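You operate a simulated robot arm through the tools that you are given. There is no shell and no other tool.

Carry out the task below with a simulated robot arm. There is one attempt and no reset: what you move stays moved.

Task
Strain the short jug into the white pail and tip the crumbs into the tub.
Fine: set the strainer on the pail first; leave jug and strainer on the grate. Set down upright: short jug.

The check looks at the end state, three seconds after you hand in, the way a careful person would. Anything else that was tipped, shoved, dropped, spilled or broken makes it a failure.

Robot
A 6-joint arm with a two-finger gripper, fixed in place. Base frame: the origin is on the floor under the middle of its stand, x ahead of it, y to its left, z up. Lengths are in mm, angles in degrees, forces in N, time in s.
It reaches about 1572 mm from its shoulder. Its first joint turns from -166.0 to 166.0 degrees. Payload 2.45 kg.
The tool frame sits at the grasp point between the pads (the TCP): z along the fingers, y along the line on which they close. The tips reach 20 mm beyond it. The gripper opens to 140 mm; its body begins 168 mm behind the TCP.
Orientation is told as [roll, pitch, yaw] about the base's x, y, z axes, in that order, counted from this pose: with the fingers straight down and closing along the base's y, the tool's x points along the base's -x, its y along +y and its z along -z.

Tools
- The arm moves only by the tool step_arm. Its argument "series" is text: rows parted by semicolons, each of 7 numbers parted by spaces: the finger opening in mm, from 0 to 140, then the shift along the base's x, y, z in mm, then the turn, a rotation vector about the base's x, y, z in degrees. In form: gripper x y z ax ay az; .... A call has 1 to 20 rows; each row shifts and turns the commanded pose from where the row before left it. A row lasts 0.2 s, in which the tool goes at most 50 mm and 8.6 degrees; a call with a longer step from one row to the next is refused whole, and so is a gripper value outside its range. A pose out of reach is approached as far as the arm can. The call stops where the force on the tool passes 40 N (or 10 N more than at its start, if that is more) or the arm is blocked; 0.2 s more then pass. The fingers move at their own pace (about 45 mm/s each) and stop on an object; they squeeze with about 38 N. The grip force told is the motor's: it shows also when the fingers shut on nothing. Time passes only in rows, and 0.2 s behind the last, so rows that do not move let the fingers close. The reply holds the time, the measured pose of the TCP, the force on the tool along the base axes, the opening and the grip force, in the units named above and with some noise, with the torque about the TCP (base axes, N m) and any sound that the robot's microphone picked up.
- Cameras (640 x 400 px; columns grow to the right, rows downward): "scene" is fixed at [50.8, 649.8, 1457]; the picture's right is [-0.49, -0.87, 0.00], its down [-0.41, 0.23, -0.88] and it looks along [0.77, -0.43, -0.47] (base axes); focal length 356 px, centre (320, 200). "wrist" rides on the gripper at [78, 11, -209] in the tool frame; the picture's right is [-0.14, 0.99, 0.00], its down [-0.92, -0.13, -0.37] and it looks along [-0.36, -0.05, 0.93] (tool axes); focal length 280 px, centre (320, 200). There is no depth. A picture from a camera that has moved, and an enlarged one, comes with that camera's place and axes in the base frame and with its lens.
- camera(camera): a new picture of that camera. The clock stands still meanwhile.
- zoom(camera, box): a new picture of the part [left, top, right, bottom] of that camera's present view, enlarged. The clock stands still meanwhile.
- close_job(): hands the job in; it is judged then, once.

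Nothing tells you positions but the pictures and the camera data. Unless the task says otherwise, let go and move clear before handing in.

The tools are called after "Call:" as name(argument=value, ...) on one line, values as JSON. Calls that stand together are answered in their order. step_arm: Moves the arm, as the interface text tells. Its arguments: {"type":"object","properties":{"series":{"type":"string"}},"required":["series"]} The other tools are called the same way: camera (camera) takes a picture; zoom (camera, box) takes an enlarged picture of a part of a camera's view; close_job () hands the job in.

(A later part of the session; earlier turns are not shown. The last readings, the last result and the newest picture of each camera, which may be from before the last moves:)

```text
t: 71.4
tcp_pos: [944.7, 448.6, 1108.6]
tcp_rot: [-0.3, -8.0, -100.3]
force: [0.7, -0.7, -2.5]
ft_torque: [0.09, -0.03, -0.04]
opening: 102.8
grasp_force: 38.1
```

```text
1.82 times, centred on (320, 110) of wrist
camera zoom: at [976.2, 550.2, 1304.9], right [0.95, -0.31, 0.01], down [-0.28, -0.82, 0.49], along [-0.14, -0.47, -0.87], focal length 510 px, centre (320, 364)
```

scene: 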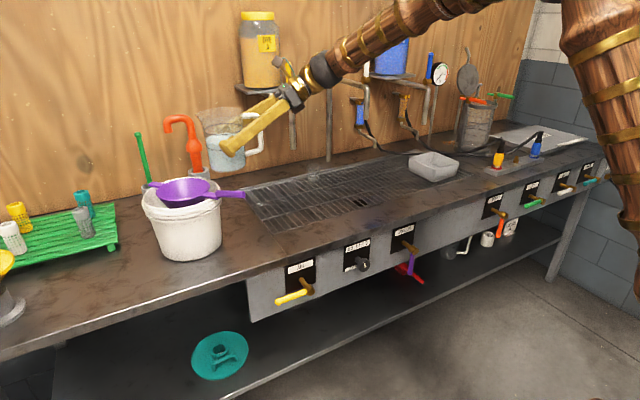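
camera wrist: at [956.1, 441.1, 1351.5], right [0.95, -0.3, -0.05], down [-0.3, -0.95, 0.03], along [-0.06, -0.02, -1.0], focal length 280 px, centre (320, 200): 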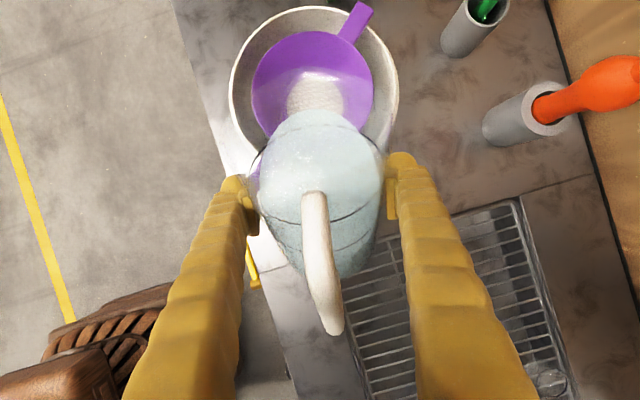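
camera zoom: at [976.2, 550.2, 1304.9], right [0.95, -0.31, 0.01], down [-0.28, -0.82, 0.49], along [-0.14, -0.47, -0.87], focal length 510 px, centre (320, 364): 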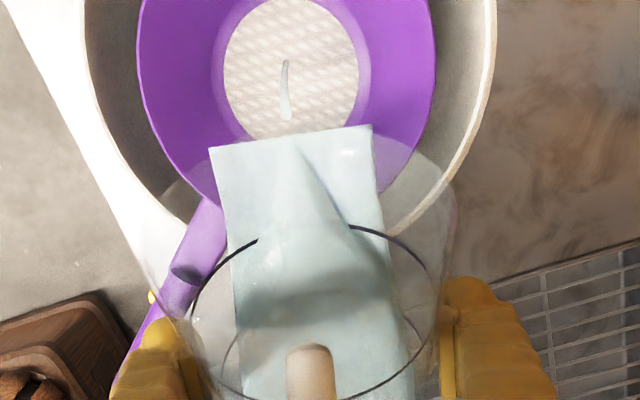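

Call:
step_arm(series="60 0.1 0.7 0 -0.984 0.179 0; 60 0.1 0.7 0 -0.984 0.179 0; 60 0.1 0.7 0 -0.984 0.179 0; 60 0.1 0.7 0 -0.984 0.179 0; 60 0.1 0.7 0 -0.984 0.179 0; 60 0.1 0.7 0 -0.984 0.179 0; 60 0.1 0.7 0 -0.984 0.179 0; 60 0 0 0 0 0 0; 60 0 0 0 0 0 0; 60 0 0 0 0 0 0; 60 0 0 0 0 0 0; 60 0 0 0 0 0 0; 60 0 0 0 0 0 0; 60 0 0 0 0 0 0; 60 0 0 0 0 0 0; 60 0 0 0 0 0 0; 60 0 0 0 0 0 0; 60 0 0 0 0 0 0")

Call:
zoom(camera="scene", box=[140, 110, 260, 220])

Call:
zoom(camera="wrist", box=[210, 0, 430, 220])

```text
t: 75.2
tcp_pos: [946.0, 454.4, 1108.4]
tcp_rot: [-0.3, -15.0, -100.2]
force: [-0.4, -0.6, -3.5]
ft_torque: [0.04, -0.03, 0.04]
opening: 102.6
grasp_force: 37.8
```

```text
3.64 times, centred on (200, 165) of scene
camera zoom: at [50.8, 649.8, 1457.0], right [-0.49, -0.87, 0.0], down [-0.41, 0.23, -0.88], along [0.77, -0.43, -0.47], focal length 1294 px, centre (756, 327)
```

zoom: 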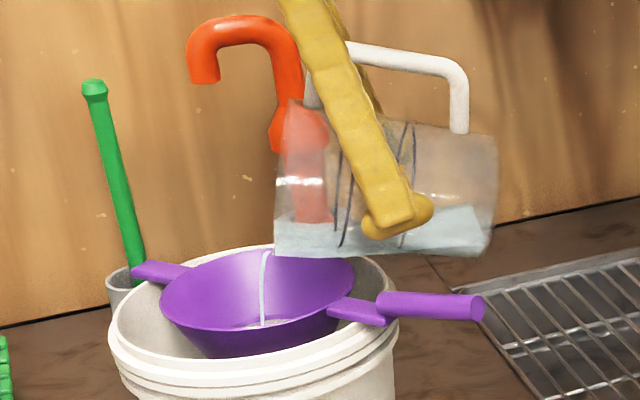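

```text
1.82 times, centred on (320, 110) of wrist
camera zoom: at [981.2, 577.9, 1290.4], right [0.95, -0.31, 0.03], down [-0.27, -0.76, 0.59], along [-0.16, -0.57, -0.8], focal length 510 px, centre (320, 364)
```

zoom: 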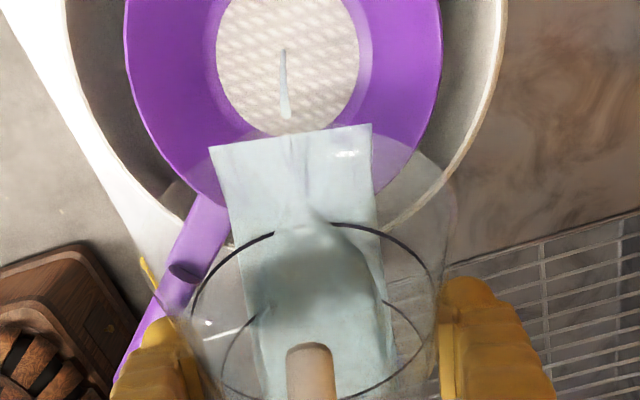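

Call:
step_arm(series="60 0.15 0.85 0.5 -0.984 0.179 0; 60 0.15 0.85 0.5 -0.984 0.179 0; 60 0.15 0.85 0.5 -0.984 0.179 0; 60 0.15 0.85 0.5 -0.984 0.179 0; 60 0.15 0.85 0.5 -0.984 0.179 0; 60 0.15 0.85 0.5 -0.984 0.179 0; 60 0.15 0.85 0.5 -0.984 0.179 0; 60 0.15 0.85 0.5 -0.984 0.179 0; 60 0.15 0.85 0.5 -0.984 0.179 0; 60 0.15 0.85 0.5 -0.984 0.179 0; 60 0 0 0 0 0 0; 60 0 0 0 0 0 0; 60 0 0 0 0 0 0; 60 0 0 0 0 0 0; 60 0 0 0 0 0 0; 60 0 0 0 0 0 0; 60 0 0 0 0 0 0; 60 0 0 0 0 0 0")

Call:
zoom(camera="scene", box=[140, 110, 260, 220])

Call:
zoom(camera="wrist", box=[210, 0, 430, 220])

```text
t: 79.0
tcp_pos: [947.5, 460.4, 1113.7]
tcp_rot: [-0.2, -25.1, -100.2]
force: [0.2, -0.3, -1.6]
ft_torque: [0.06, -0.04, 0.01]
opening: 102.0
grasp_force: 38.1
```

```text
3.64 times, centred on (200, 165) of scene
camera zoom: at [50.8, 649.8, 1457.0], right [-0.49, -0.87, 0.0], down [-0.41, 0.23, -0.88], along [0.77, -0.43, -0.47], focal length 1294 px, centre (756, 327)
```

zoom: 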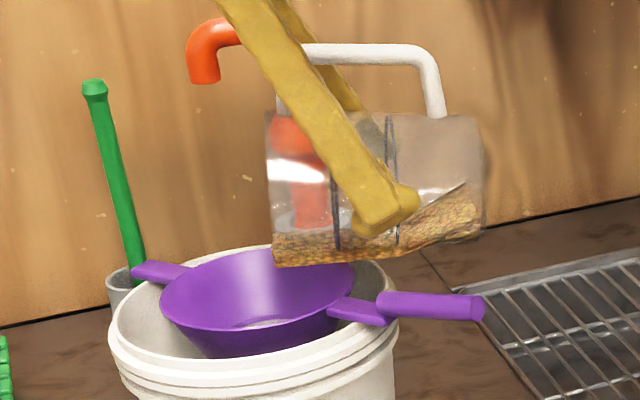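

```text
1.82 times, centred on (320, 110) of wrist
camera zoom: at [987.6, 614.7, 1270.2], right [0.95, -0.3, 0.05], down [-0.24, -0.65, 0.72], along [-0.18, -0.7, -0.69], focal length 510 px, centre (320, 364)
```

zoom: 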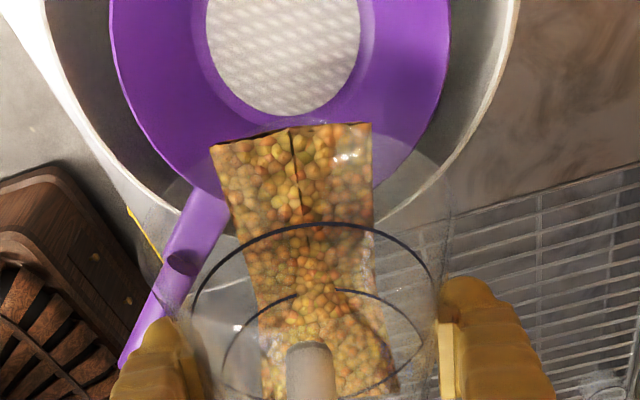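

The liquid has drained off and the crumbs are now at the lip. I'll raise and tilt further so they fall into the strainer bowl.

Call:
step_arm(series="60 0.5 2 2.2 -1.476 0.268 0; 60 0.5 2 2.2 -1.476 0.268 0; 60 0.5 2 2.2 -1.476 0.268 0; 60 0.5 2 2.2 -1.476 0.268 0; 60 0.5 2 2.2 -1.476 0.268 0; 60 0.5 2 2.2 -1.476 0.268 0; 60 0.5 2 2.2 -1.476 0.268 0; 60 0.5 2 2.2 -1.476 0.268 0; 60 0.5 2 2.2 -1.476 0.268 0; 60 0.5 2 2.2 -1.476 0.268 0; 60 0 0 0 0 0 0; 60 0 0 0 0 0 0; 60 0 0 0 0 0 0; 60 0 0 0 0 0 0")

Call:
zoom(camera="scene", box=[140, 90, 260, 220])

Call:
zoom(camera="wrist", box=[210, 0, 430, 220])

```text
t: 82.0
tcp_pos: [915.6, 448.2, 1105.6]
tcp_rot: [0.0, -39.8, -100.1]
force: [2.0, -0.1, 12.6]
ft_torque: [0.74, -0.26, -0.1]
opening: 102.0
grasp_force: 37.9
out of reach, approached as far as the arm can: row 4, 5, 6, 7, 8, 9, 10
```

```text
3.08 times, centred on (200, 155) of scene
camera zoom: at [50.8, 649.8, 1457.0], right [-0.49, -0.87, 0.0], down [-0.41, 0.23, -0.88], along [0.77, -0.43, -0.47], focal length 1095 px, centre (689, 338)
```

zoom: 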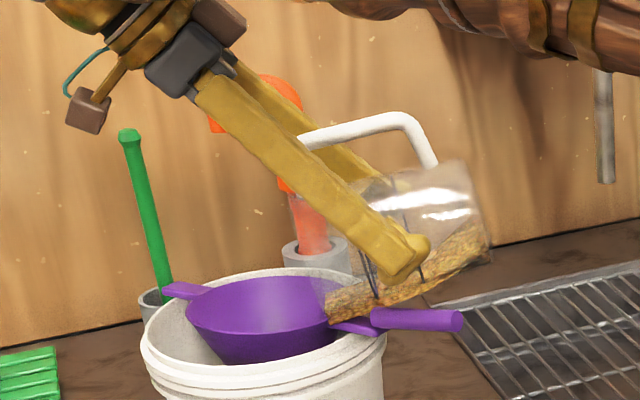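

```text
1.82 times, centred on (320, 110) of wrist
camera zoom: at [960.8, 636.9, 1216.9], right [0.96, -0.28, 0.09], down [-0.21, -0.44, 0.87], along [-0.21, -0.85, -0.48], focal length 510 px, centre (320, 364)
```

zoom: 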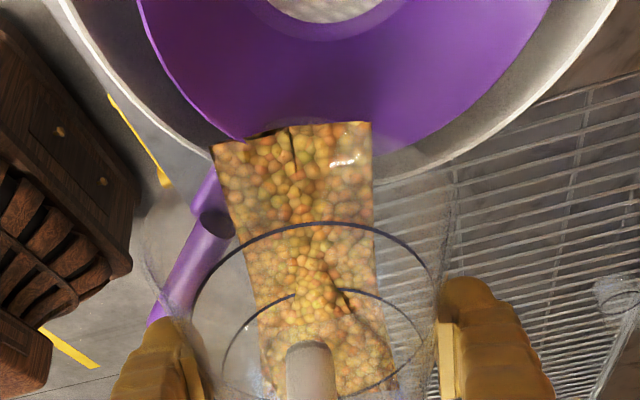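

The arm hit a reach limit while tilting, and the jug now rests lightly on the strainer's handle side. I'll raise it straight up right away to take the load off.

Call:
step_arm(series="60 0 0 6 0 0 0; 60 0 0 8 0 0 0; 60 0 0 8 0 0 0; 60 0 0 0 0 0 0")

Call:
zoom(camera="scene", box=[140, 90, 260, 220])

Call:
camera(camera="scene")

```text
t: 83.0
tcp_pos: [908.5, 441.9, 1119.6]
tcp_rot: [0.0, -39.8, -100.2]
force: [0.2, -0.4, -1.3]
ft_torque: [0.02, -0.01, 0.03]
opening: 101.8
grasp_force: 37.4
out of reach, approached as far as the arm can: row 1, 2, 3
```

```text
3.08 times, centred on (200, 155) of scene
camera zoom: at [50.8, 649.8, 1457.0], right [-0.49, -0.87, 0.0], down [-0.41, 0.23, -0.88], along [0.77, -0.43, -0.47], focal length 1095 px, centre (689, 338)
```

zoom: 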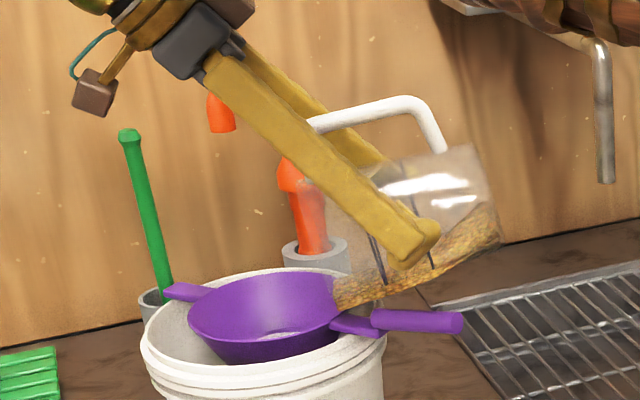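

```text
taken
```

scene: 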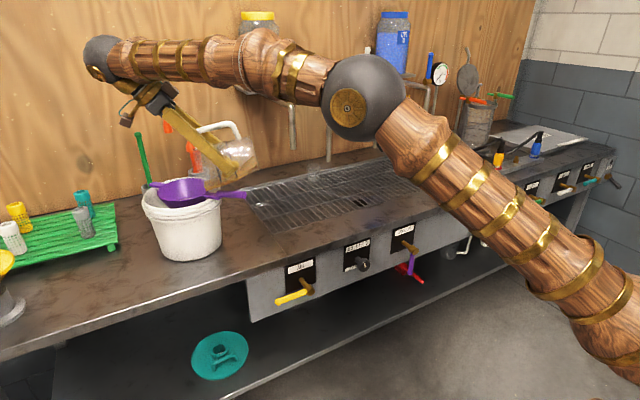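

The load is off. The wrist runs out of reach when pouring away from the base, so I'll tilt back to hold the crumbs in, then turn the pour direction towards the base side.

Call:
step_arm(series="60 0 0 4 3.936 -0.708 0; 60 0 0 5 3.936 -0.708 0; 60 0 0 6 3.936 -0.708 0; 60 0 0 6 3.936 -0.708 0; 60 0 0 6 3.936 -0.708 0; 60 0 0 0 0 0 0; 60 0 0 0 0 0 0")

Call:
zoom(camera="scene", box=[140, 90, 260, 220])

Call:
zoom(camera="wrist", box=[210, 0, 430, 220])

```text
t: 84.6
tcp_pos: [909.2, 441.3, 1146.6]
tcp_rot: [-0.4, -20.0, -100.2]
force: [-0.1, 0.8, -1.5]
ft_torque: [0.07, 0.0, -0.04]
opening: 101.8
grasp_force: 37.8
```

```text
3.08 times, centred on (200, 155) of scene
camera zoom: at [50.8, 649.8, 1457.0], right [-0.49, -0.87, 0.0], down [-0.41, 0.23, -0.88], along [0.77, -0.43, -0.47], focal length 1095 px, centre (689, 338)
```

zoom: 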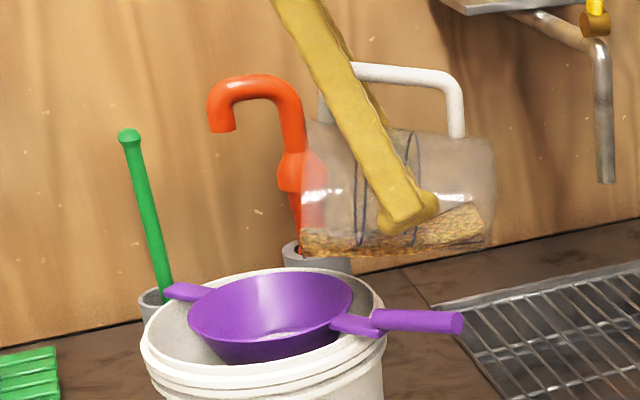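

```text
1.82 times, centred on (320, 110) of wrist
camera zoom: at [946.7, 581.0, 1316.6], right [0.95, -0.3, 0.04], down [-0.25, -0.71, 0.66], along [-0.17, -0.64, -0.75], focal length 510 px, centre (320, 364)
```

zoom: 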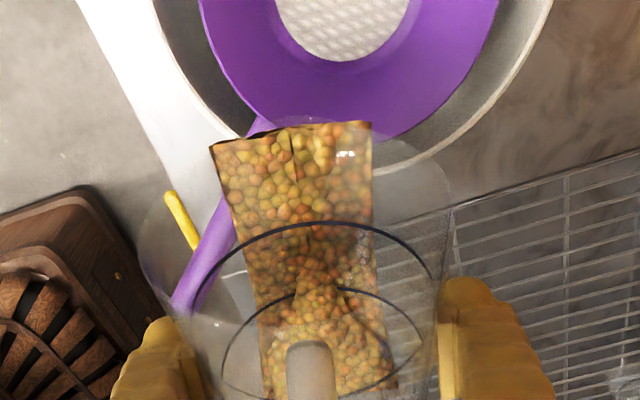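

Crumbs are retained and the strainer looks undisturbed. I'll rotate the pour direction by +60° while shifting to the wall side of the pail.

Call:
step_arm(series="60 10 4 0 0 0 5; 60 16 6.5 0 0 0 7.5; 60 16 6.5 0 0 0 7.5; 60 16 6.5 0 0 0 7.5; 60 16 6.5 0 0 0 7.5; 60 16 6.5 0 0 0 7.5; 60 16 6.5 0 0 0 7.5; 60 10 5 0 0 0 6; 60 5 2 0 0 0 4; 60 0 0 0 0 0 0; 60 0 0 0 0 0 0")

Call:
camera(camera="scene")

Call:
camera(camera="wrist")

```text
t: 87.0
tcp_pos: [1028.7, 492.1, 1147.1]
tcp_rot: [-0.3, -20.0, -40.2]
force: [-0.6, 0.7, -1.8]
ft_torque: [0.06, 0.02, -0.01]
opening: 101.8
grasp_force: 38.0
```

```text
taken
```

scene: 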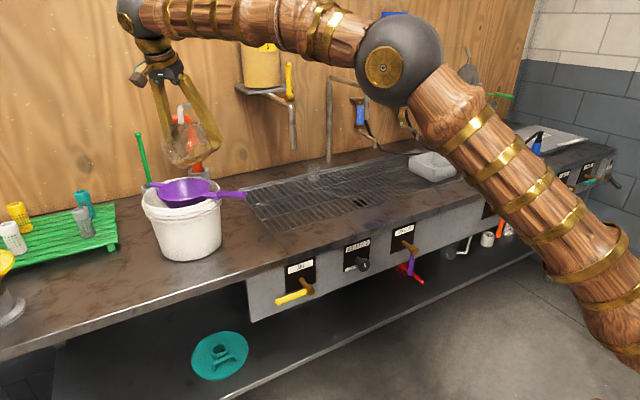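

```text
taken
camera wrist: at [926.9, 593.7, 1317.3], right [0.74, 0.67, 0.04], down [0.48, -0.57, 0.66], along [0.47, -0.47, -0.75], focal length 280 px, centre (320, 200)
```

wrist: 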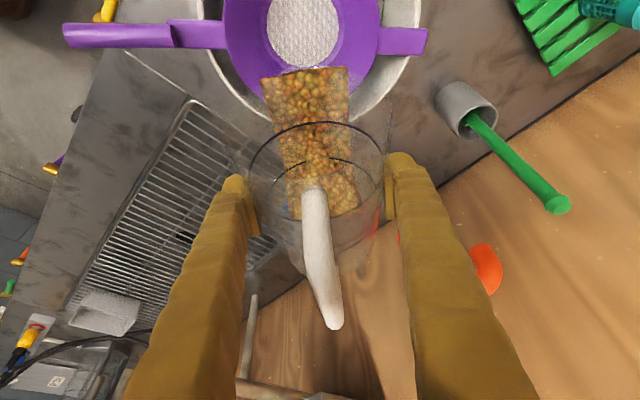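

The jug is now on the wall side with its lip over the bowl, and everything is within reach. I'll resume tilting to drop the crumbs.

Call:
step_arm(series="60 -1.5 1.55 -1.1 -1.29 -1.528 0; 60 -1.5 1.55 -1.1 -1.29 -1.528 0; 60 -1.5 1.55 -1.1 -1.29 -1.528 0; 60 -1.5 1.55 -1.1 -1.29 -1.528 0; 60 -1.5 1.55 -1.1 -1.29 -1.528 0; 60 -1.5 1.55 -1.1 -1.29 -1.528 0; 60 -1.5 1.55 -1.1 -1.29 -1.528 0; 60 -1.5 1.55 -1.1 -1.29 -1.528 0; 60 -1.5 1.55 -1.1 -1.29 -1.528 0; 60 -1.5 1.55 -1.1 -1.29 -1.528 0; 60 0 0 0 0 0 0; 60 0 0 0 0 0 0")

Call:
zoom(camera="scene", box=[130, 80, 260, 220])

Call:
zoom(camera="wrist", box=[180, 0, 460, 220])

```text
t: 89.6
tcp_pos: [1014.6, 509.1, 1135.3]
tcp_rot: [-0.3, -40.1, -40.2]
force: [0.0, -0.3, -1.1]
ft_torque: [-0.03, 0.04, 0.01]
opening: 101.6
grasp_force: 37.9
```

```text
2.86 times, centred on (195, 150) of scene
camera zoom: at [50.8, 649.8, 1457.0], right [-0.49, -0.87, 0.0], down [-0.41, 0.23, -0.88], along [0.77, -0.43, -0.47], focal length 1017 px, centre (677, 343)
```

zoom: 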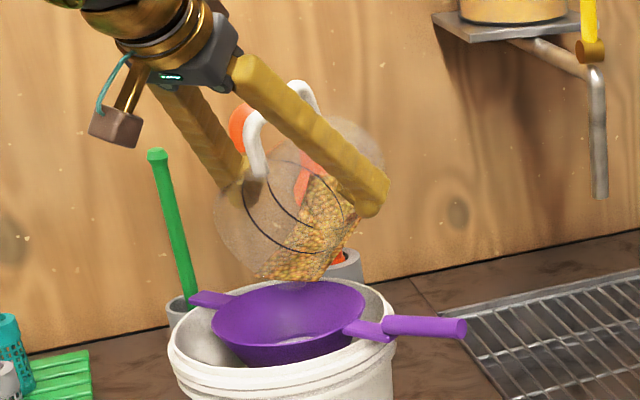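

```text
1.82 times, centred on (320, 110) of wrist
camera zoom: at [874.3, 641.4, 1245.9], right [0.72, 0.69, 0.08], down [0.28, -0.4, 0.87], along [0.63, -0.61, -0.48], focal length 510 px, centre (320, 364)
```

zoom: 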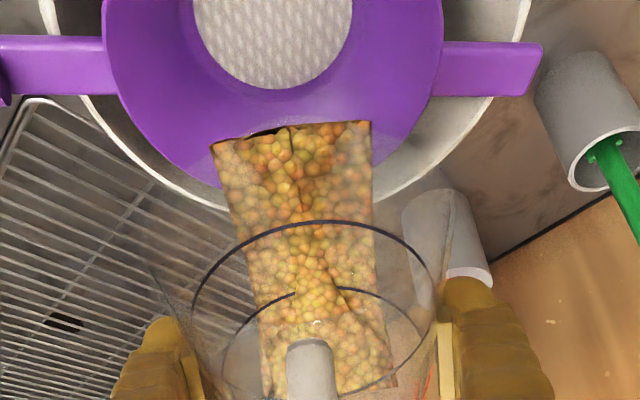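

Call:
step_arm(series="60 -2.06 1.5 1.77 -1.29 -1.528 0; 60 -2.06 1.5 1.77 -1.29 -1.528 0; 60 -2.06 1.5 1.77 -1.29 -1.528 0; 60 -2.06 1.5 1.77 -1.29 -1.528 0; 60 -2.06 1.5 1.77 -1.29 -1.528 0; 60 0 0 0 0 0 0; 60 0 0 0 0 0 0")

Call:
zoom(camera="scene", box=[130, 80, 260, 220])

Call:
zoom(camera="wrist", box=[180, 0, 460, 220])

```text
t: 91.2
tcp_pos: [1003.7, 514.1, 1144.7]
tcp_rot: [-0.3, -50.0, -40.2]
force: [0.0, 0.4, -1.2]
ft_torque: [0.05, -0.01, 0.01]
opening: 101.4
grasp_force: 38.1
```

```text
2.86 times, centred on (195, 150) of scene
camera zoom: at [50.8, 649.8, 1457.0], right [-0.49, -0.87, 0.0], down [-0.41, 0.23, -0.88], along [0.77, -0.43, -0.47], focal length 1017 px, centre (677, 343)
```

zoom: 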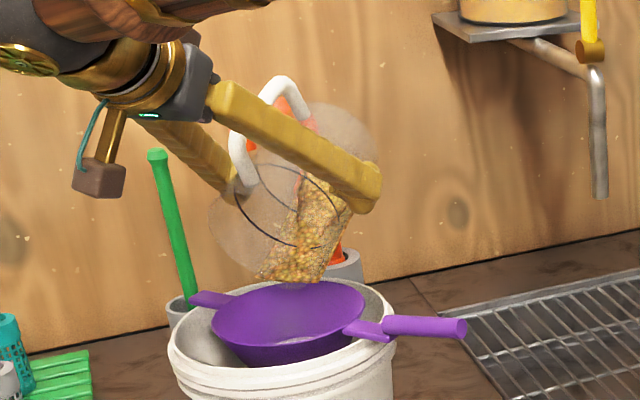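

```text
1.82 times, centred on (320, 110) of wrist
camera zoom: at [851.1, 659.4, 1219.7], right [0.71, 0.7, 0.1], down [0.15, -0.3, 0.94], along [0.69, -0.65, -0.32], focal length 510 px, centre (320, 364)
```

zoom: 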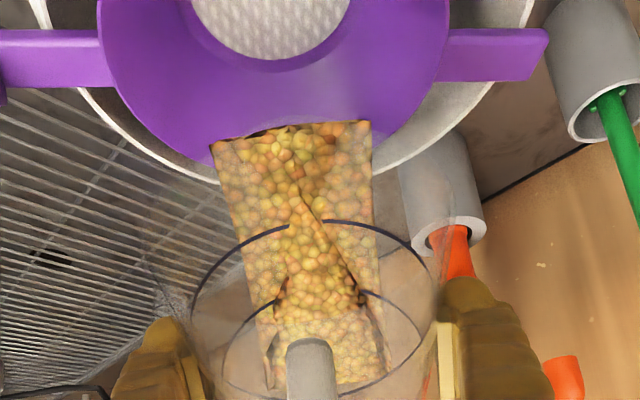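

Call:
step_arm(series="60 -2.06 1.5 1.77 -1.29 -1.528 0; 60 -2.06 1.5 1.77 -1.29 -1.528 0; 60 -2.06 1.5 1.77 -1.29 -1.528 0; 60 -2.06 1.5 1.77 -1.29 -1.528 0; 60 -2.06 1.5 1.77 -1.29 -1.528 0; 60 0 0 0 0 0 0; 60 0 0 0 0 0 0; 60 0 0 0 0 0 0")

Call:
zoom(camera="scene", box=[130, 80, 260, 220])

Call:
zoom(camera="wrist", box=[180, 0, 460, 220])

```text
t: 93.0
tcp_pos: [991.4, 522.6, 1153.8]
tcp_rot: [-0.4, -60.0, -40.3]
force: [0.1, 0.5, -1.7]
ft_torque: [-0.01, 0.02, -0.01]
opening: 101.0
grasp_force: 37.5
```

```text
2.86 times, centred on (195, 150) of scene
camera zoom: at [50.8, 649.8, 1457.0], right [-0.49, -0.87, 0.0], down [-0.41, 0.23, -0.88], along [0.77, -0.43, -0.47], focal length 1017 px, centre (677, 343)
```

zoom: 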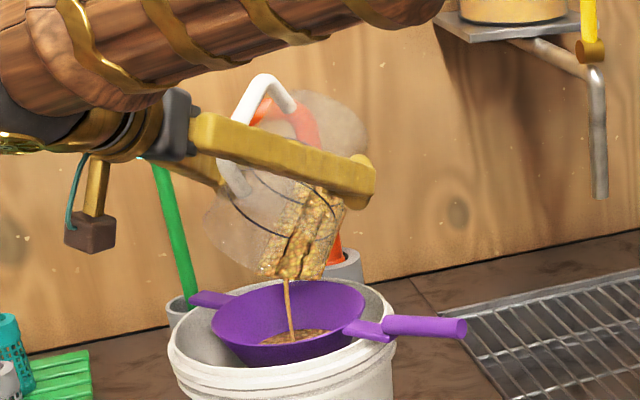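

```text
1.82 times, centred on (320, 110) of wrist
camera zoom: at [833.6, 672.8, 1191.2], right [0.7, 0.71, 0.12], down [0.03, -0.19, 0.98], along [0.72, -0.68, -0.15], focal length 510 px, centre (320, 364)
```

zoom: 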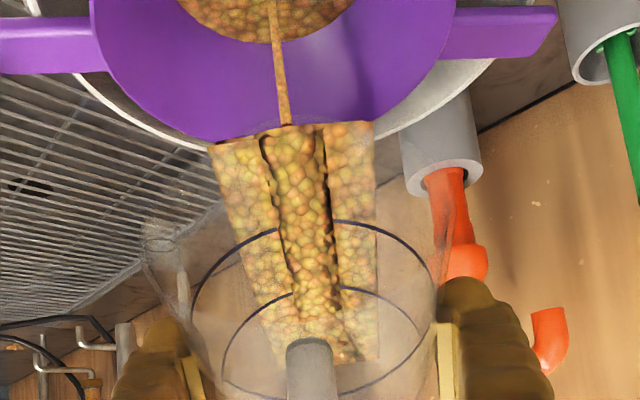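

The crumbs are now flowing in a stream onto the mesh. Holding here to let them run out.

Call:
step_arm(series="60 0 0 0 0 0 0; 60 0 0 0 0 0 0; 60 0 0 0 0 0 0; 60 0 0 0 0 0 0; 60 0 0 0 0 0 0; 60 0 0 0 0 0 0; 60 0 0 0 0 0 0; 60 0 0 0 0 0 0; 60 0 0 0 0 0 0; 60 0 0 0 0 0 0")

Call:
zoom(camera="scene", box=[130, 80, 260, 220])

Call:
zoom(camera="wrist", box=[180, 0, 460, 220])

```text
t: 95.2
tcp_pos: [993.3, 523.1, 1153.9]
tcp_rot: [-0.4, -60.0, -40.2]
force: [0.6, -0.4, -1.8]
ft_torque: [0.01, -0.01, 0.0]
opening: 101.1
grasp_force: 38.2
```

```text
2.86 times, centred on (195, 150) of scene
camera zoom: at [50.8, 649.8, 1457.0], right [-0.49, -0.87, 0.0], down [-0.41, 0.23, -0.88], along [0.77, -0.43, -0.47], focal length 1017 px, centre (677, 343)
```

zoom: 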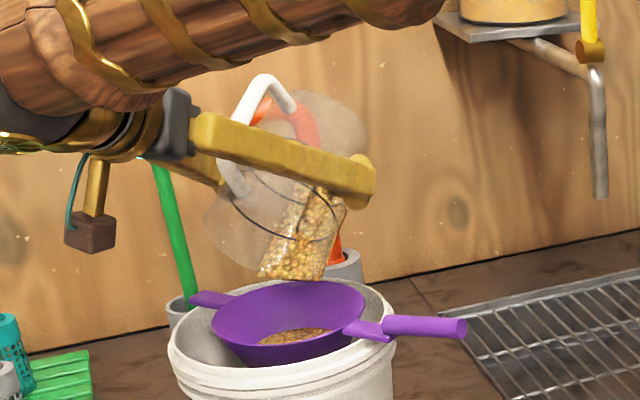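

```text
1.82 times, centred on (320, 110) of wrist
camera zoom: at [833.6, 672.8, 1191.2], right [0.7, 0.71, 0.12], down [0.03, -0.19, 0.98], along [0.72, -0.68, -0.15], focal length 510 px, centre (320, 364)
```

zoom: 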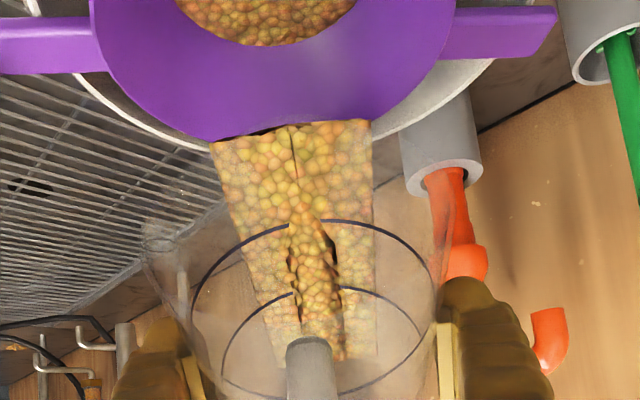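

Call:
step_arm(series="60 -2.5 2.2 0.9 -1.29 -1.528 0; 60 -2.5 2.2 0.9 -1.29 -1.528 0; 60 -2.5 2.2 0.9 -1.29 -1.528 0; 60 -2.5 2.2 0.9 -1.29 -1.528 0; 60 0 0 0 0 0 0; 60 0 0 0 0 0 0; 60 0 0 0 0 0 0; 60 0 0 0 0 0 0; 60 0 0 0 0 0 0; 60 0 0 0 0 0 0; 60 0 0 0 0 0 0; 60 0 0 0 0 0 0")

Call:
zoom(camera="scene", box=[130, 80, 260, 220])

Call:
zoom(camera="wrist", box=[180, 0, 460, 220])

```text
t: 97.8
tcp_pos: [983.0, 530.7, 1158.5]
tcp_rot: [-0.2, -68.0, -40.2]
force: [0.7, -0.3, -0.8]
ft_torque: [0.01, -0.02, 0.02]
opening: 101.0
grasp_force: 38.4
```

```text
2.86 times, centred on (195, 150) of scene
camera zoom: at [50.8, 649.8, 1457.0], right [-0.49, -0.87, 0.0], down [-0.41, 0.23, -0.88], along [0.77, -0.43, -0.47], focal length 1017 px, centre (677, 343)
```

zoom: 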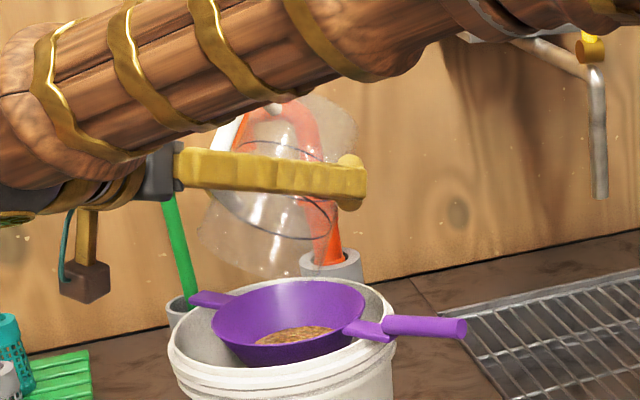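

```text
1.82 times, centred on (320, 110) of wrist
camera zoom: at [821.2, 683.8, 1163.7], right [0.68, 0.72, 0.13], down [-0.08, -0.1, 0.99], along [0.73, -0.69, -0.01], focal length 510 px, centre (320, 364)
```

zoom: 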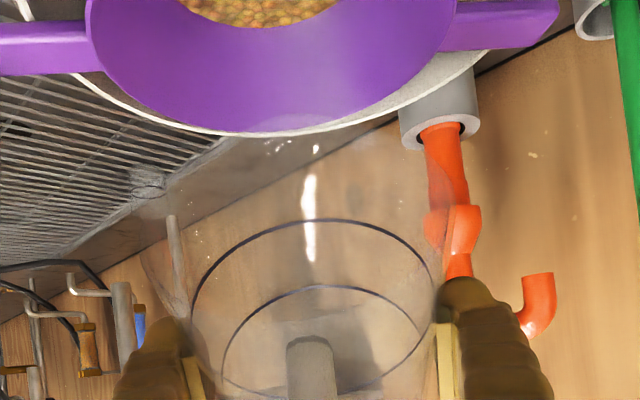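

The jug is empty and all the crumbs are in the strainer. I'll tilt it back along the same path.

Call:
step_arm(series="60 2 -1.6 2 2.58 3.056 0; 60 3.9 -3.2 1 2.58 3.056 0; 60 3.9 -3.2 1 2.58 3.056 0; 60 3.9 -3.2 1 2.58 3.056 0; 60 3.9 -3.2 1 2.58 3.056 0; 60 3.9 -3.2 1 2.58 3.056 0; 60 3.9 -3.2 1 2.58 3.056 0; 60 3.9 -3.2 1 2.58 3.056 0; 60 3.9 -3.2 1 2.58 3.056 0; 60 3.9 -3.2 1 2.58 3.056 0; 60 3.9 -3.2 1 2.58 3.056 0; 60 3.9 -3.2 1 2.58 3.056 0; 60 0 0 0 0 0 0; 60 0 0 0 0 0 0")

Call:
zoom(camera="wrist", box=[180, 0, 460, 220])

Call:
zoom(camera="scene", box=[130, 80, 260, 220])

```text
t: 100.8
tcp_pos: [1027.3, 493.5, 1170.8]
tcp_rot: [-0.4, -19.9, -40.2]
force: [-0.6, -0.9, -1.0]
ft_torque: [0.02, 0.03, 0.0]
opening: 100.7
grasp_force: 37.9
```

```text
1.82 times, centred on (320, 110) of wrist
camera zoom: at [925.9, 596.6, 1340.8], right [0.74, 0.67, 0.04], down [0.48, -0.57, 0.66], along [0.47, -0.47, -0.75], focal length 510 px, centre (320, 364)
```

zoom: 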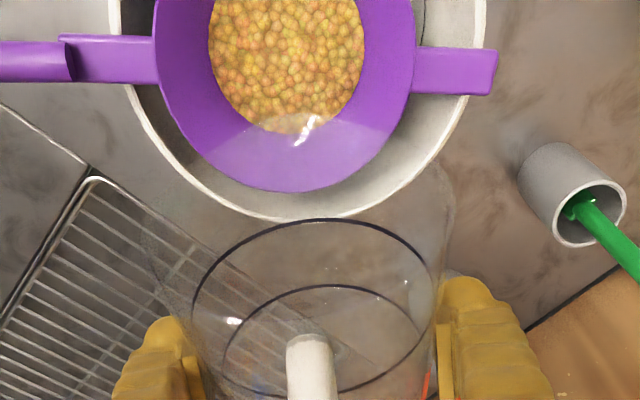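

```text
2.86 times, centred on (195, 150) of scene
camera zoom: at [50.8, 649.8, 1457.0], right [-0.49, -0.87, 0.0], down [-0.41, 0.23, -0.88], along [0.77, -0.43, -0.47], focal length 1017 px, centre (677, 343)
```

zoom: 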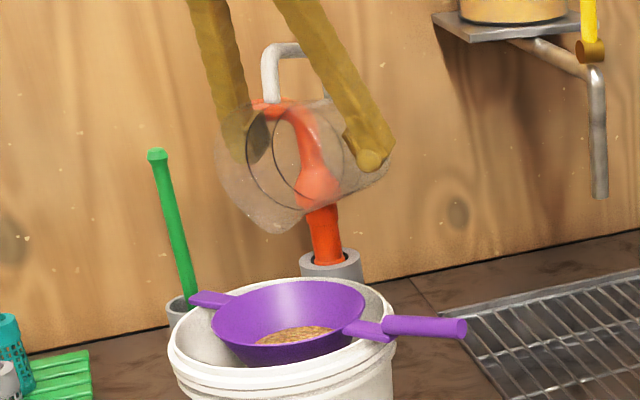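

The crumbs sit neatly in the strainer. I'll turn the jug back to its earlier heading, clear of the pail.

Call:
step_arm(series="60 -8 -3 0 0 0 -5; 60 -16 -7 0 0 0 -7.5; 60 -16 -7 0 0 0 -7.5; 60 -16 -7 0 0 0 -7.5; 60 -16 -7 0 0 0 -7.5; 60 -16 -7 0 0 0 -7.5; 60 -16 -7 0 0 0 -7.5; 60 -16 -7 0 0 0 -6; 60 -8 -3 0 0 0 -4; 60 0 0 0 0 0 0")

Call:
step_arm(series="60 -2 -10 0 3.936 -0.708 0; 60 -2 -10 0 3.936 -0.708 0; 60 -2 -10 0 3.936 -0.708 0; 60 -2 -10 0 3.936 -0.708 0; 60 -2 -10 0 3.936 -0.708 0; 60 -2 -10 0 3.936 -0.708 0; 60 -2 -10 0 3.936 -0.708 0; 60 -2 -10 0 3.936 -0.708 0; 60 -2 -10 0 3.936 -0.708 0; 60 -2 -10 0 3.936 -0.708 0; 60 0 0 0 0 0 0; 60 0 0 0 0 0 0")

Call:
camera(camera="scene")

Call:
camera(camera="wrist")

```text
t: 103.0
tcp_pos: [900.2, 439.3, 1170.6]
tcp_rot: [-0.4, -20.0, -100.3]
force: [0.3, -1.2, -1.2]
ft_torque: [0.02, -0.01, 0.02]
opening: 100.6
grasp_force: 37.7
```

```text
t: 105.6
tcp_pos: [880.5, 339.5, 1171.1]
tcp_rot: [-0.3, 20.1, -100.3]
force: [0.1, -1.1, -0.5]
ft_torque: [0.03, -0.01, 0.03]
opening: 100.4
grasp_force: 37.8
```

```text
taken
```

scene: 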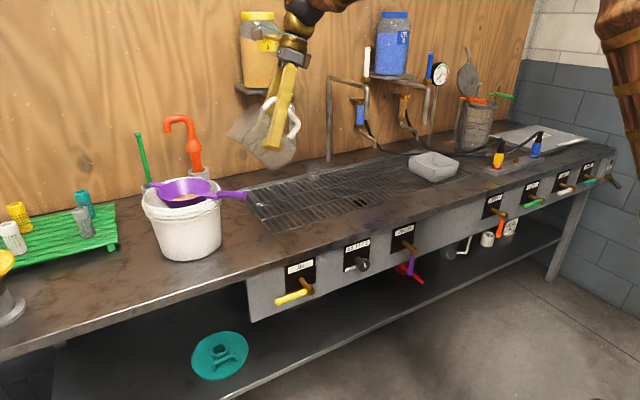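

```text
taken
camera wrist: at [893.0, 338.3, 1394.2], right [0.95, -0.3, -0.05], down [-0.3, -0.95, 0.03], along [-0.06, -0.01, -1.0], focal length 280 px, centre (320, 200)
```

wrist: 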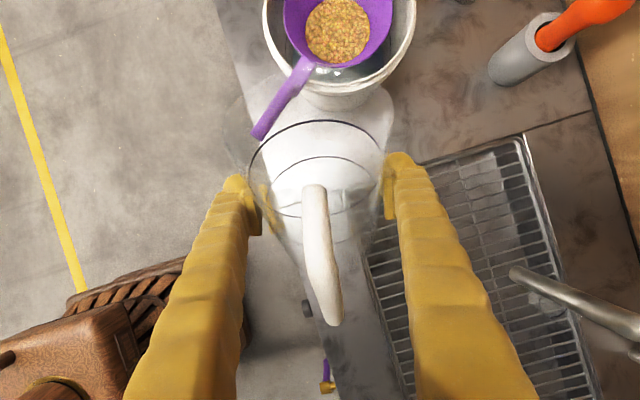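

Call:
step_arm(series="60 -1 -10 -2 3.936 -0.708 0; 60 -1 -10 -2 3.936 -0.708 0; 60 -1 -10 -2 3.936 -0.708 0; 60 -1 -10 -2 3.936 -0.708 0; 60 -1 -10 -2 3.936 -0.708 0; 60 -1 -10 -2 3.936 -0.708 0; 60 -1 -10 -2 3.936 -0.708 0; 60 -1 -10 -2 3.936 -0.708 0; 60 -1 -10 -2 3.936 -0.708 0; 60 -1 -10 -2 3.936 -0.708 0; 60 0 0 0 0 0 0")

Call:
step_arm(series="60 0 -6 0 0 0 -5; 60 0 -6 0 0 0 -5; 60 0 -6 0 0 0 -5; 60 0 -6 0 0 0 -5; 60 0 -6 0 0 0 -5; 60 0 -6 0 0 0 -5; 60 0 -6 0 0 0 -5; 60 0 -6 0 0 0 -5; 60 0 -4 0 0 0 -4.7; 60 0 0 0 0 0 0; 60 0 0 0 0 0 0")

Call:
zoom(camera="scene", box=[230, 60, 430, 220])

Call:
camera(camera="wrist")

```text
t: 108.0
tcp_pos: [869.4, 239.0, 1151.3]
tcp_rot: [-0.3, 60.1, -100.1]
force: [-0.1, -0.1, -0.8]
ft_torque: [0.02, -0.01, 0.03]
opening: 100.0
grasp_force: 38.6
```

```text
t: 110.4
tcp_pos: [870.0, 188.8, 1150.7]
tcp_rot: [-0.3, 60.2, -144.9]
force: [-0.6, 0.9, -0.8]
ft_torque: [-0.04, 0.0, -0.01]
opening: 100.1
grasp_force: 37.9
```

```text
2.50 times, centred on (330, 140) of scene
camera zoom: at [50.8, 649.8, 1457.0], right [-0.49, -0.87, 0.0], down [-0.41, 0.23, -0.88], along [0.77, -0.43, -0.47], focal length 890 px, centre (295, 350)
```

zoom: 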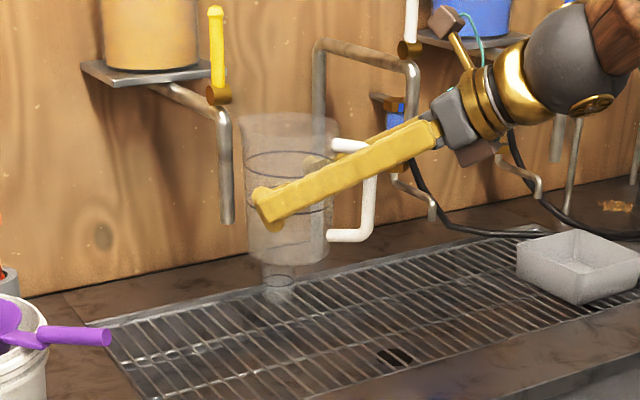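

```text
taken
camera wrist: at [761.3, 94.7, 1322.9], right [0.52, -0.85, -0.12], down [-0.71, -0.34, -0.61], along [0.48, 0.4, -0.78], focal length 280 px, centre (320, 200)
```

wrist: 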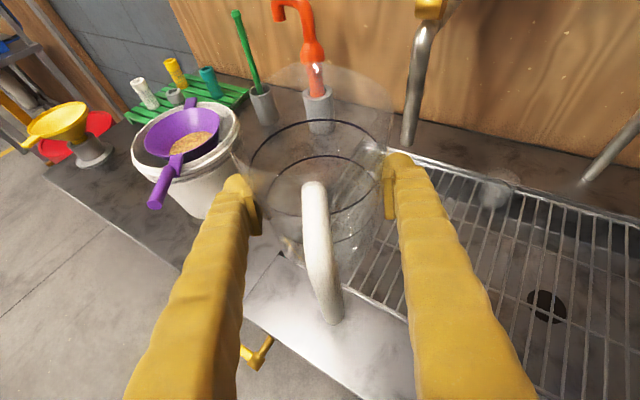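

The jug is upright and empty. I'll return it to the grate along the reverse of the pick-up path, keeping below the pipe.

Call:
step_arm(series="60 0 0 -15 0 0 0; 60 0 0 -25 0 0 0; 60 0 0 -28 0 0 0; 60 0 0 -28 0 0 0; 60 0 0 -28 0 0 0; 60 0 0 -28 0 0 0; 60 5 0 -25 0 0 0; 60 10 -1 -18 0 0 0; 60 15 -1 -10 0 0 0; 60 18 -1 -3 0 0 0; 60 20 -1 0 0 0 0; 60 20 -1 0 0 0 0; 60 18 -1 0 0 0 0; 60 12 -1 0 0 0 0; 60 7 -1 0 0 0 0; 60 0 0 0 0 0 0; 60 0 0 0 0 0 0")

Call:
zoom(camera="scene", box=[260, 110, 400, 220])

Call:
zoom(camera="wrist", box=[190, 60, 450, 270])

```text
t: 114.0
tcp_pos: [994.4, 181.1, 942.4]
tcp_rot: [-0.3, 60.2, -145.0]
force: [-0.3, -0.5, -1.3]
ft_torque: [0.03, -0.01, -0.02]
opening: 100.2
grasp_force: 38.2
```

```text
3.64 times, centred on (330, 165) of scene
camera zoom: at [50.8, 649.8, 1457.0], right [-0.49, -0.87, 0.0], down [-0.41, 0.23, -0.88], along [0.77, -0.43, -0.47], focal length 1294 px, centre (284, 327)
```

zoom: 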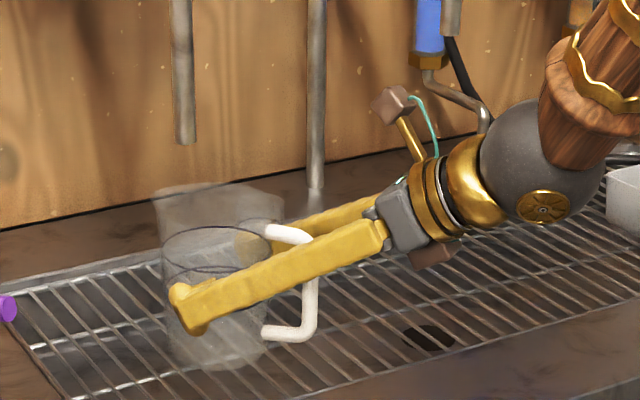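

```text
1.90 times, centred on (320, 165) of wrist
camera zoom: at [885.9, 87.4, 1113.9], right [0.52, -0.85, -0.12], down [-0.71, -0.35, -0.61], along [0.48, 0.4, -0.78], focal length 534 px, centre (320, 267)
```

zoom: 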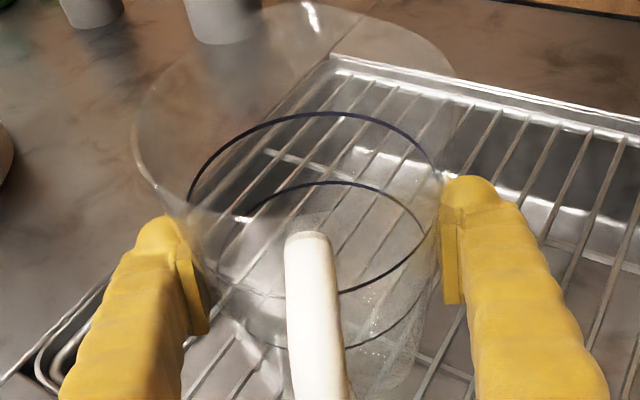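

Call:
step_arm(series="60 0 0 -5 0 0 0; 60 0 0 -5 0 0 0; 60 0 0 -4 0 0 0; 60 0 0 -2 0 0 0; 60 0 0 -2 0 0 0; 60 0 0 0 0 0 0")

Call:
zoom(camera="scene", box=[270, 140, 350, 220])

```text
t: 115.4
tcp_pos: [995.2, 179.7, 926.4]
tcp_rot: [-0.2, 60.2, -144.9]
force: [0.8, 0.7, 16.2]
ft_torque: [-0.43, 0.25, -0.01]
opening: 99.9
grasp_force: 38.0
```

```text
5.00 times, centred on (310, 180) of scene
camera zoom: at [50.8, 649.8, 1457.0], right [-0.49, -0.87, 0.0], down [-0.41, 0.23, -0.88], along [0.77, -0.43, -0.47], focal length 1779 px, centre (370, 300)
```

zoom: 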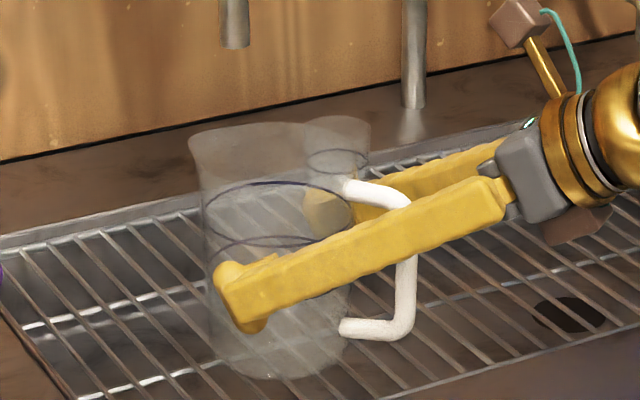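

The jug's base has touched the grate. I'll relax the push slightly and check before releasing.

Call:
step_arm(series="60 0 0 1.2 0 0 0; 60 0 0 0 0 0 0; 60 0 0 0 0 0 0")

Call:
zoom(camera="wrist", box=[190, 60, 450, 270])

```text
t: 116.2
tcp_pos: [995.2, 178.8, 925.5]
tcp_rot: [-0.4, 60.1, -144.9]
force: [1.6, 0.9, 8.1]
ft_torque: [-0.17, 0.0, 0.05]
opening: 100.1
grasp_force: 37.9
```

```text
1.90 times, centred on (320, 165) of wrist
camera zoom: at [886.0, 87.0, 1097.9], right [0.52, -0.85, -0.12], down [-0.71, -0.35, -0.61], along [0.48, 0.4, -0.78], focal length 534 px, centre (320, 267)
```

zoom: 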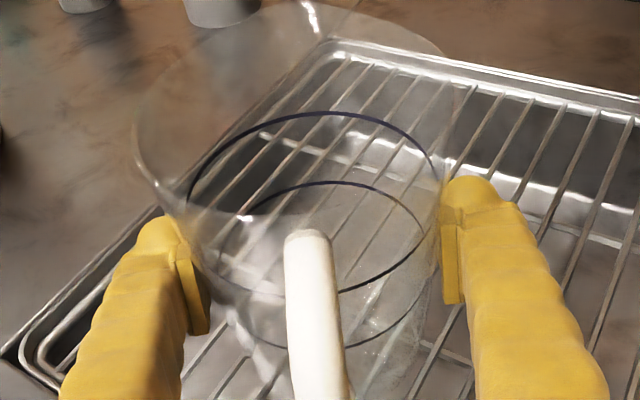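

Call:
step_arm(series="104 0 0 0 0 0 0; 108 0 0 0 0 0 0; 114 0 0 0 0 0 0; 120 0 0 0 0 0 0; 130 0 0 0 0 0 0; 140 0 0 0 0 0 0; 140 0 0 0 0 0 0")

Call:
zoom(camera="scene", box=[270, 140, 350, 220])

Call:
zoom(camera="wrist", box=[190, 60, 450, 270])

```text
t: 117.8
tcp_pos: [994.6, 180.0, 925.0]
tcp_rot: [-0.3, 60.1, -144.9]
force: [0.0, -0.6, 0.3]
ft_torque: [-0.03, 0.0, 0.02]
opening: 139.9
grasp_force: 0.0
```

```text
5.00 times, centred on (310, 180) of scene
camera zoom: at [50.8, 649.8, 1457.0], right [-0.49, -0.87, 0.0], down [-0.41, 0.23, -0.88], along [0.77, -0.43, -0.47], focal length 1779 px, centre (370, 300)
```

zoom: 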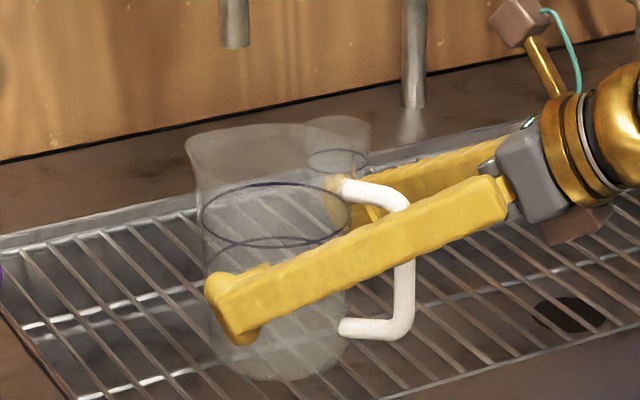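

```text
1.90 times, centred on (320, 165) of wrist
camera zoom: at [886.1, 87.0, 1097.9], right [0.52, -0.85, -0.12], down [-0.71, -0.35, -0.61], along [0.48, 0.4, -0.78], focal length 534 px, centre (320, 267)
```

zoom: 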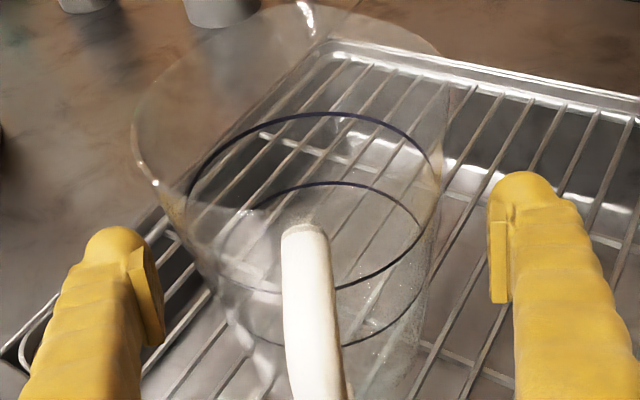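

The jug stands upright on the grate. I'll back away from it along the approach line.

Call:
step_arm(series="140 -15.9 -11.2 11.3 0 0 0; 140 -15.9 -11.2 11.3 0 0 0; 140 -15.9 -11.2 11.3 0 0 0; 140 -15.9 -11.2 11.3 0 0 0; 140 -15.9 -11.2 11.3 0 0 0; 140 -15.9 -11.2 11.3 0 0 0; 140 -15.9 -11.2 11.3 0 0 0; 140 -15.9 -11.2 11.3 0 0 0; 140 -15.9 -11.2 11.3 0 0 0; 140 0 0 0 0 0 0")

Call:
zoom(camera="scene", box=[250, 110, 410, 230])

Call:
camera(camera="wrist")

```text
t: 120.0
tcp_pos: [852.9, 77.7, 1027.5]
tcp_rot: [-0.4, 60.0, -145.0]
force: [0.0, -0.3, -0.3]
ft_torque: [0.01, -0.02, -0.01]
opening: 140.1
grasp_force: 0.1
```

```text
3.33 times, centred on (330, 170) of scene
camera zoom: at [50.8, 649.8, 1457.0], right [-0.49, -0.87, 0.0], down [-0.41, 0.23, -0.88], along [0.77, -0.43, -0.47], focal length 1186 px, centre (287, 300)
```

zoom: 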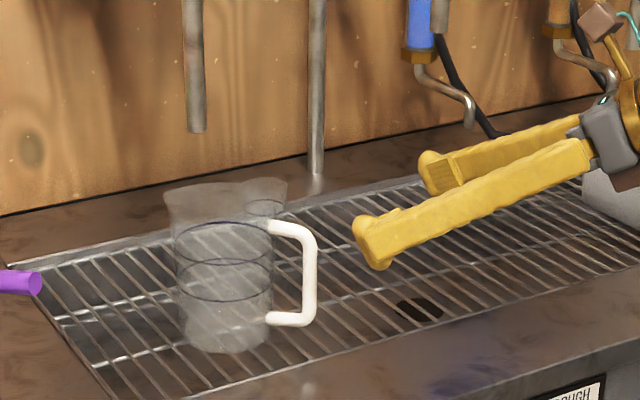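

```text
taken
camera wrist: at [743.1, -14.3, 1199.4], right [0.52, -0.85, -0.12], down [-0.71, -0.34, -0.61], along [0.48, 0.4, -0.78], focal length 280 px, centre (320, 200)
```

wrist: 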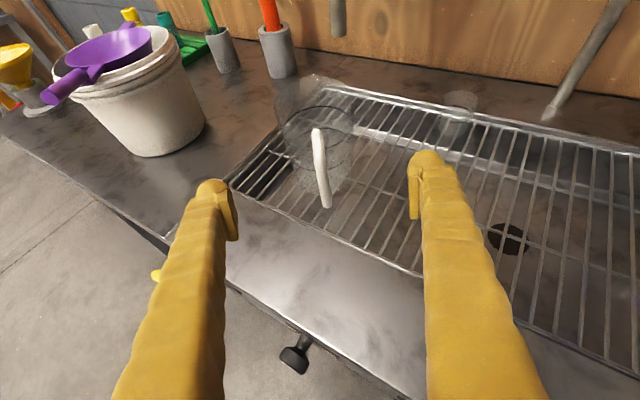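

Now back to the strainer: moving to the standoff behind its handle.

Call:
step_arm(series="140 -25 0 25 0 0 0; 140 -25 0 25 0 0 0; 120 -25 0 25 0 0 1; 100 -25 5 22 0 0 1; 80 0 40 0 0 0 1; 60 0 45 0 0 0 1; 60 0 45 0 0 0 1; 60 0 45 0 0 0 0; 60 0 45 0 0 0 0; 60 0 40 0 0 0 0; 60 0 33 0 0 0 0; 60 0 0 0 0 0 0; 60 0 0 0 0 0 0")

Call:
camera(camera="wrist")

Call:
zoom(camera="wrist", box=[240, 50, 400, 190])

Call:
zoom(camera="scene", box=[135, 140, 275, 230])

```text
t: 122.8
tcp_pos: [752.5, 376.9, 1124.1]
tcp_rot: [-0.4, 60.1, -139.9]
force: [0.6, -0.8, 0.0]
ft_torque: [-0.02, -0.01, -0.01]
opening: 60.1
grasp_force: 0.1
```

```text
taken
camera wrist: at [651.8, 275.0, 1296.7], right [0.59, -0.8, -0.12], down [-0.68, -0.41, -0.61], along [0.44, 0.44, -0.78], focal length 280 px, centre (320, 200)
```

wrist: 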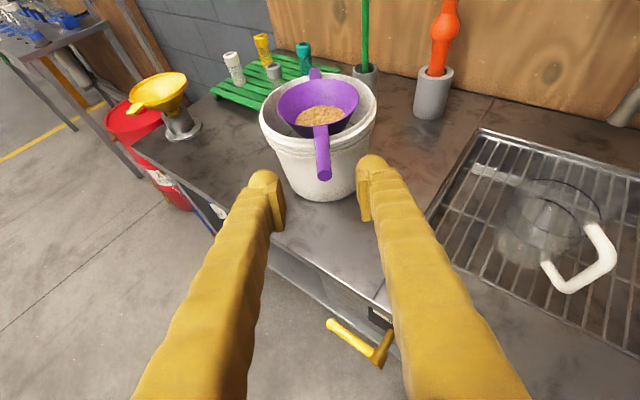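

```text
2.86 times, centred on (320, 120) of wrist
camera zoom: at [651.8, 275.0, 1296.7], right [0.59, -0.8, -0.12], down [-0.68, -0.41, -0.61], along [0.44, 0.44, -0.78], focal length 801 px, centre (320, 429)
```

zoom: 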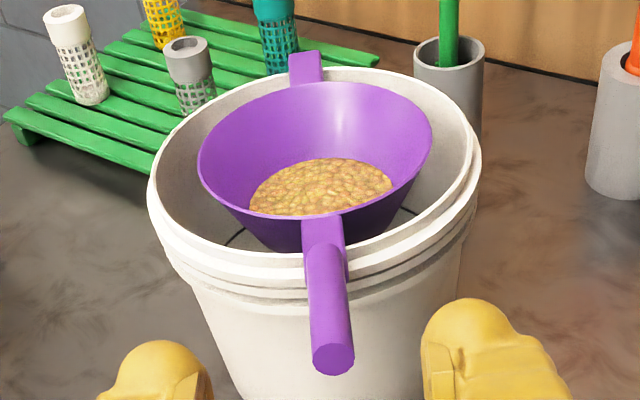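

```text
4.44 times, centred on (205, 185) of scene
camera zoom: at [50.8, 649.8, 1457.0], right [-0.49, -0.87, 0.0], down [-0.41, 0.23, -0.88], along [0.77, -0.43, -0.47], focal length 1582 px, centre (831, 267)
```

zoom: 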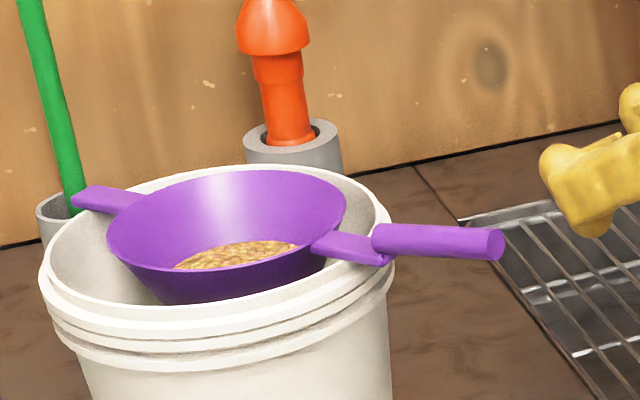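

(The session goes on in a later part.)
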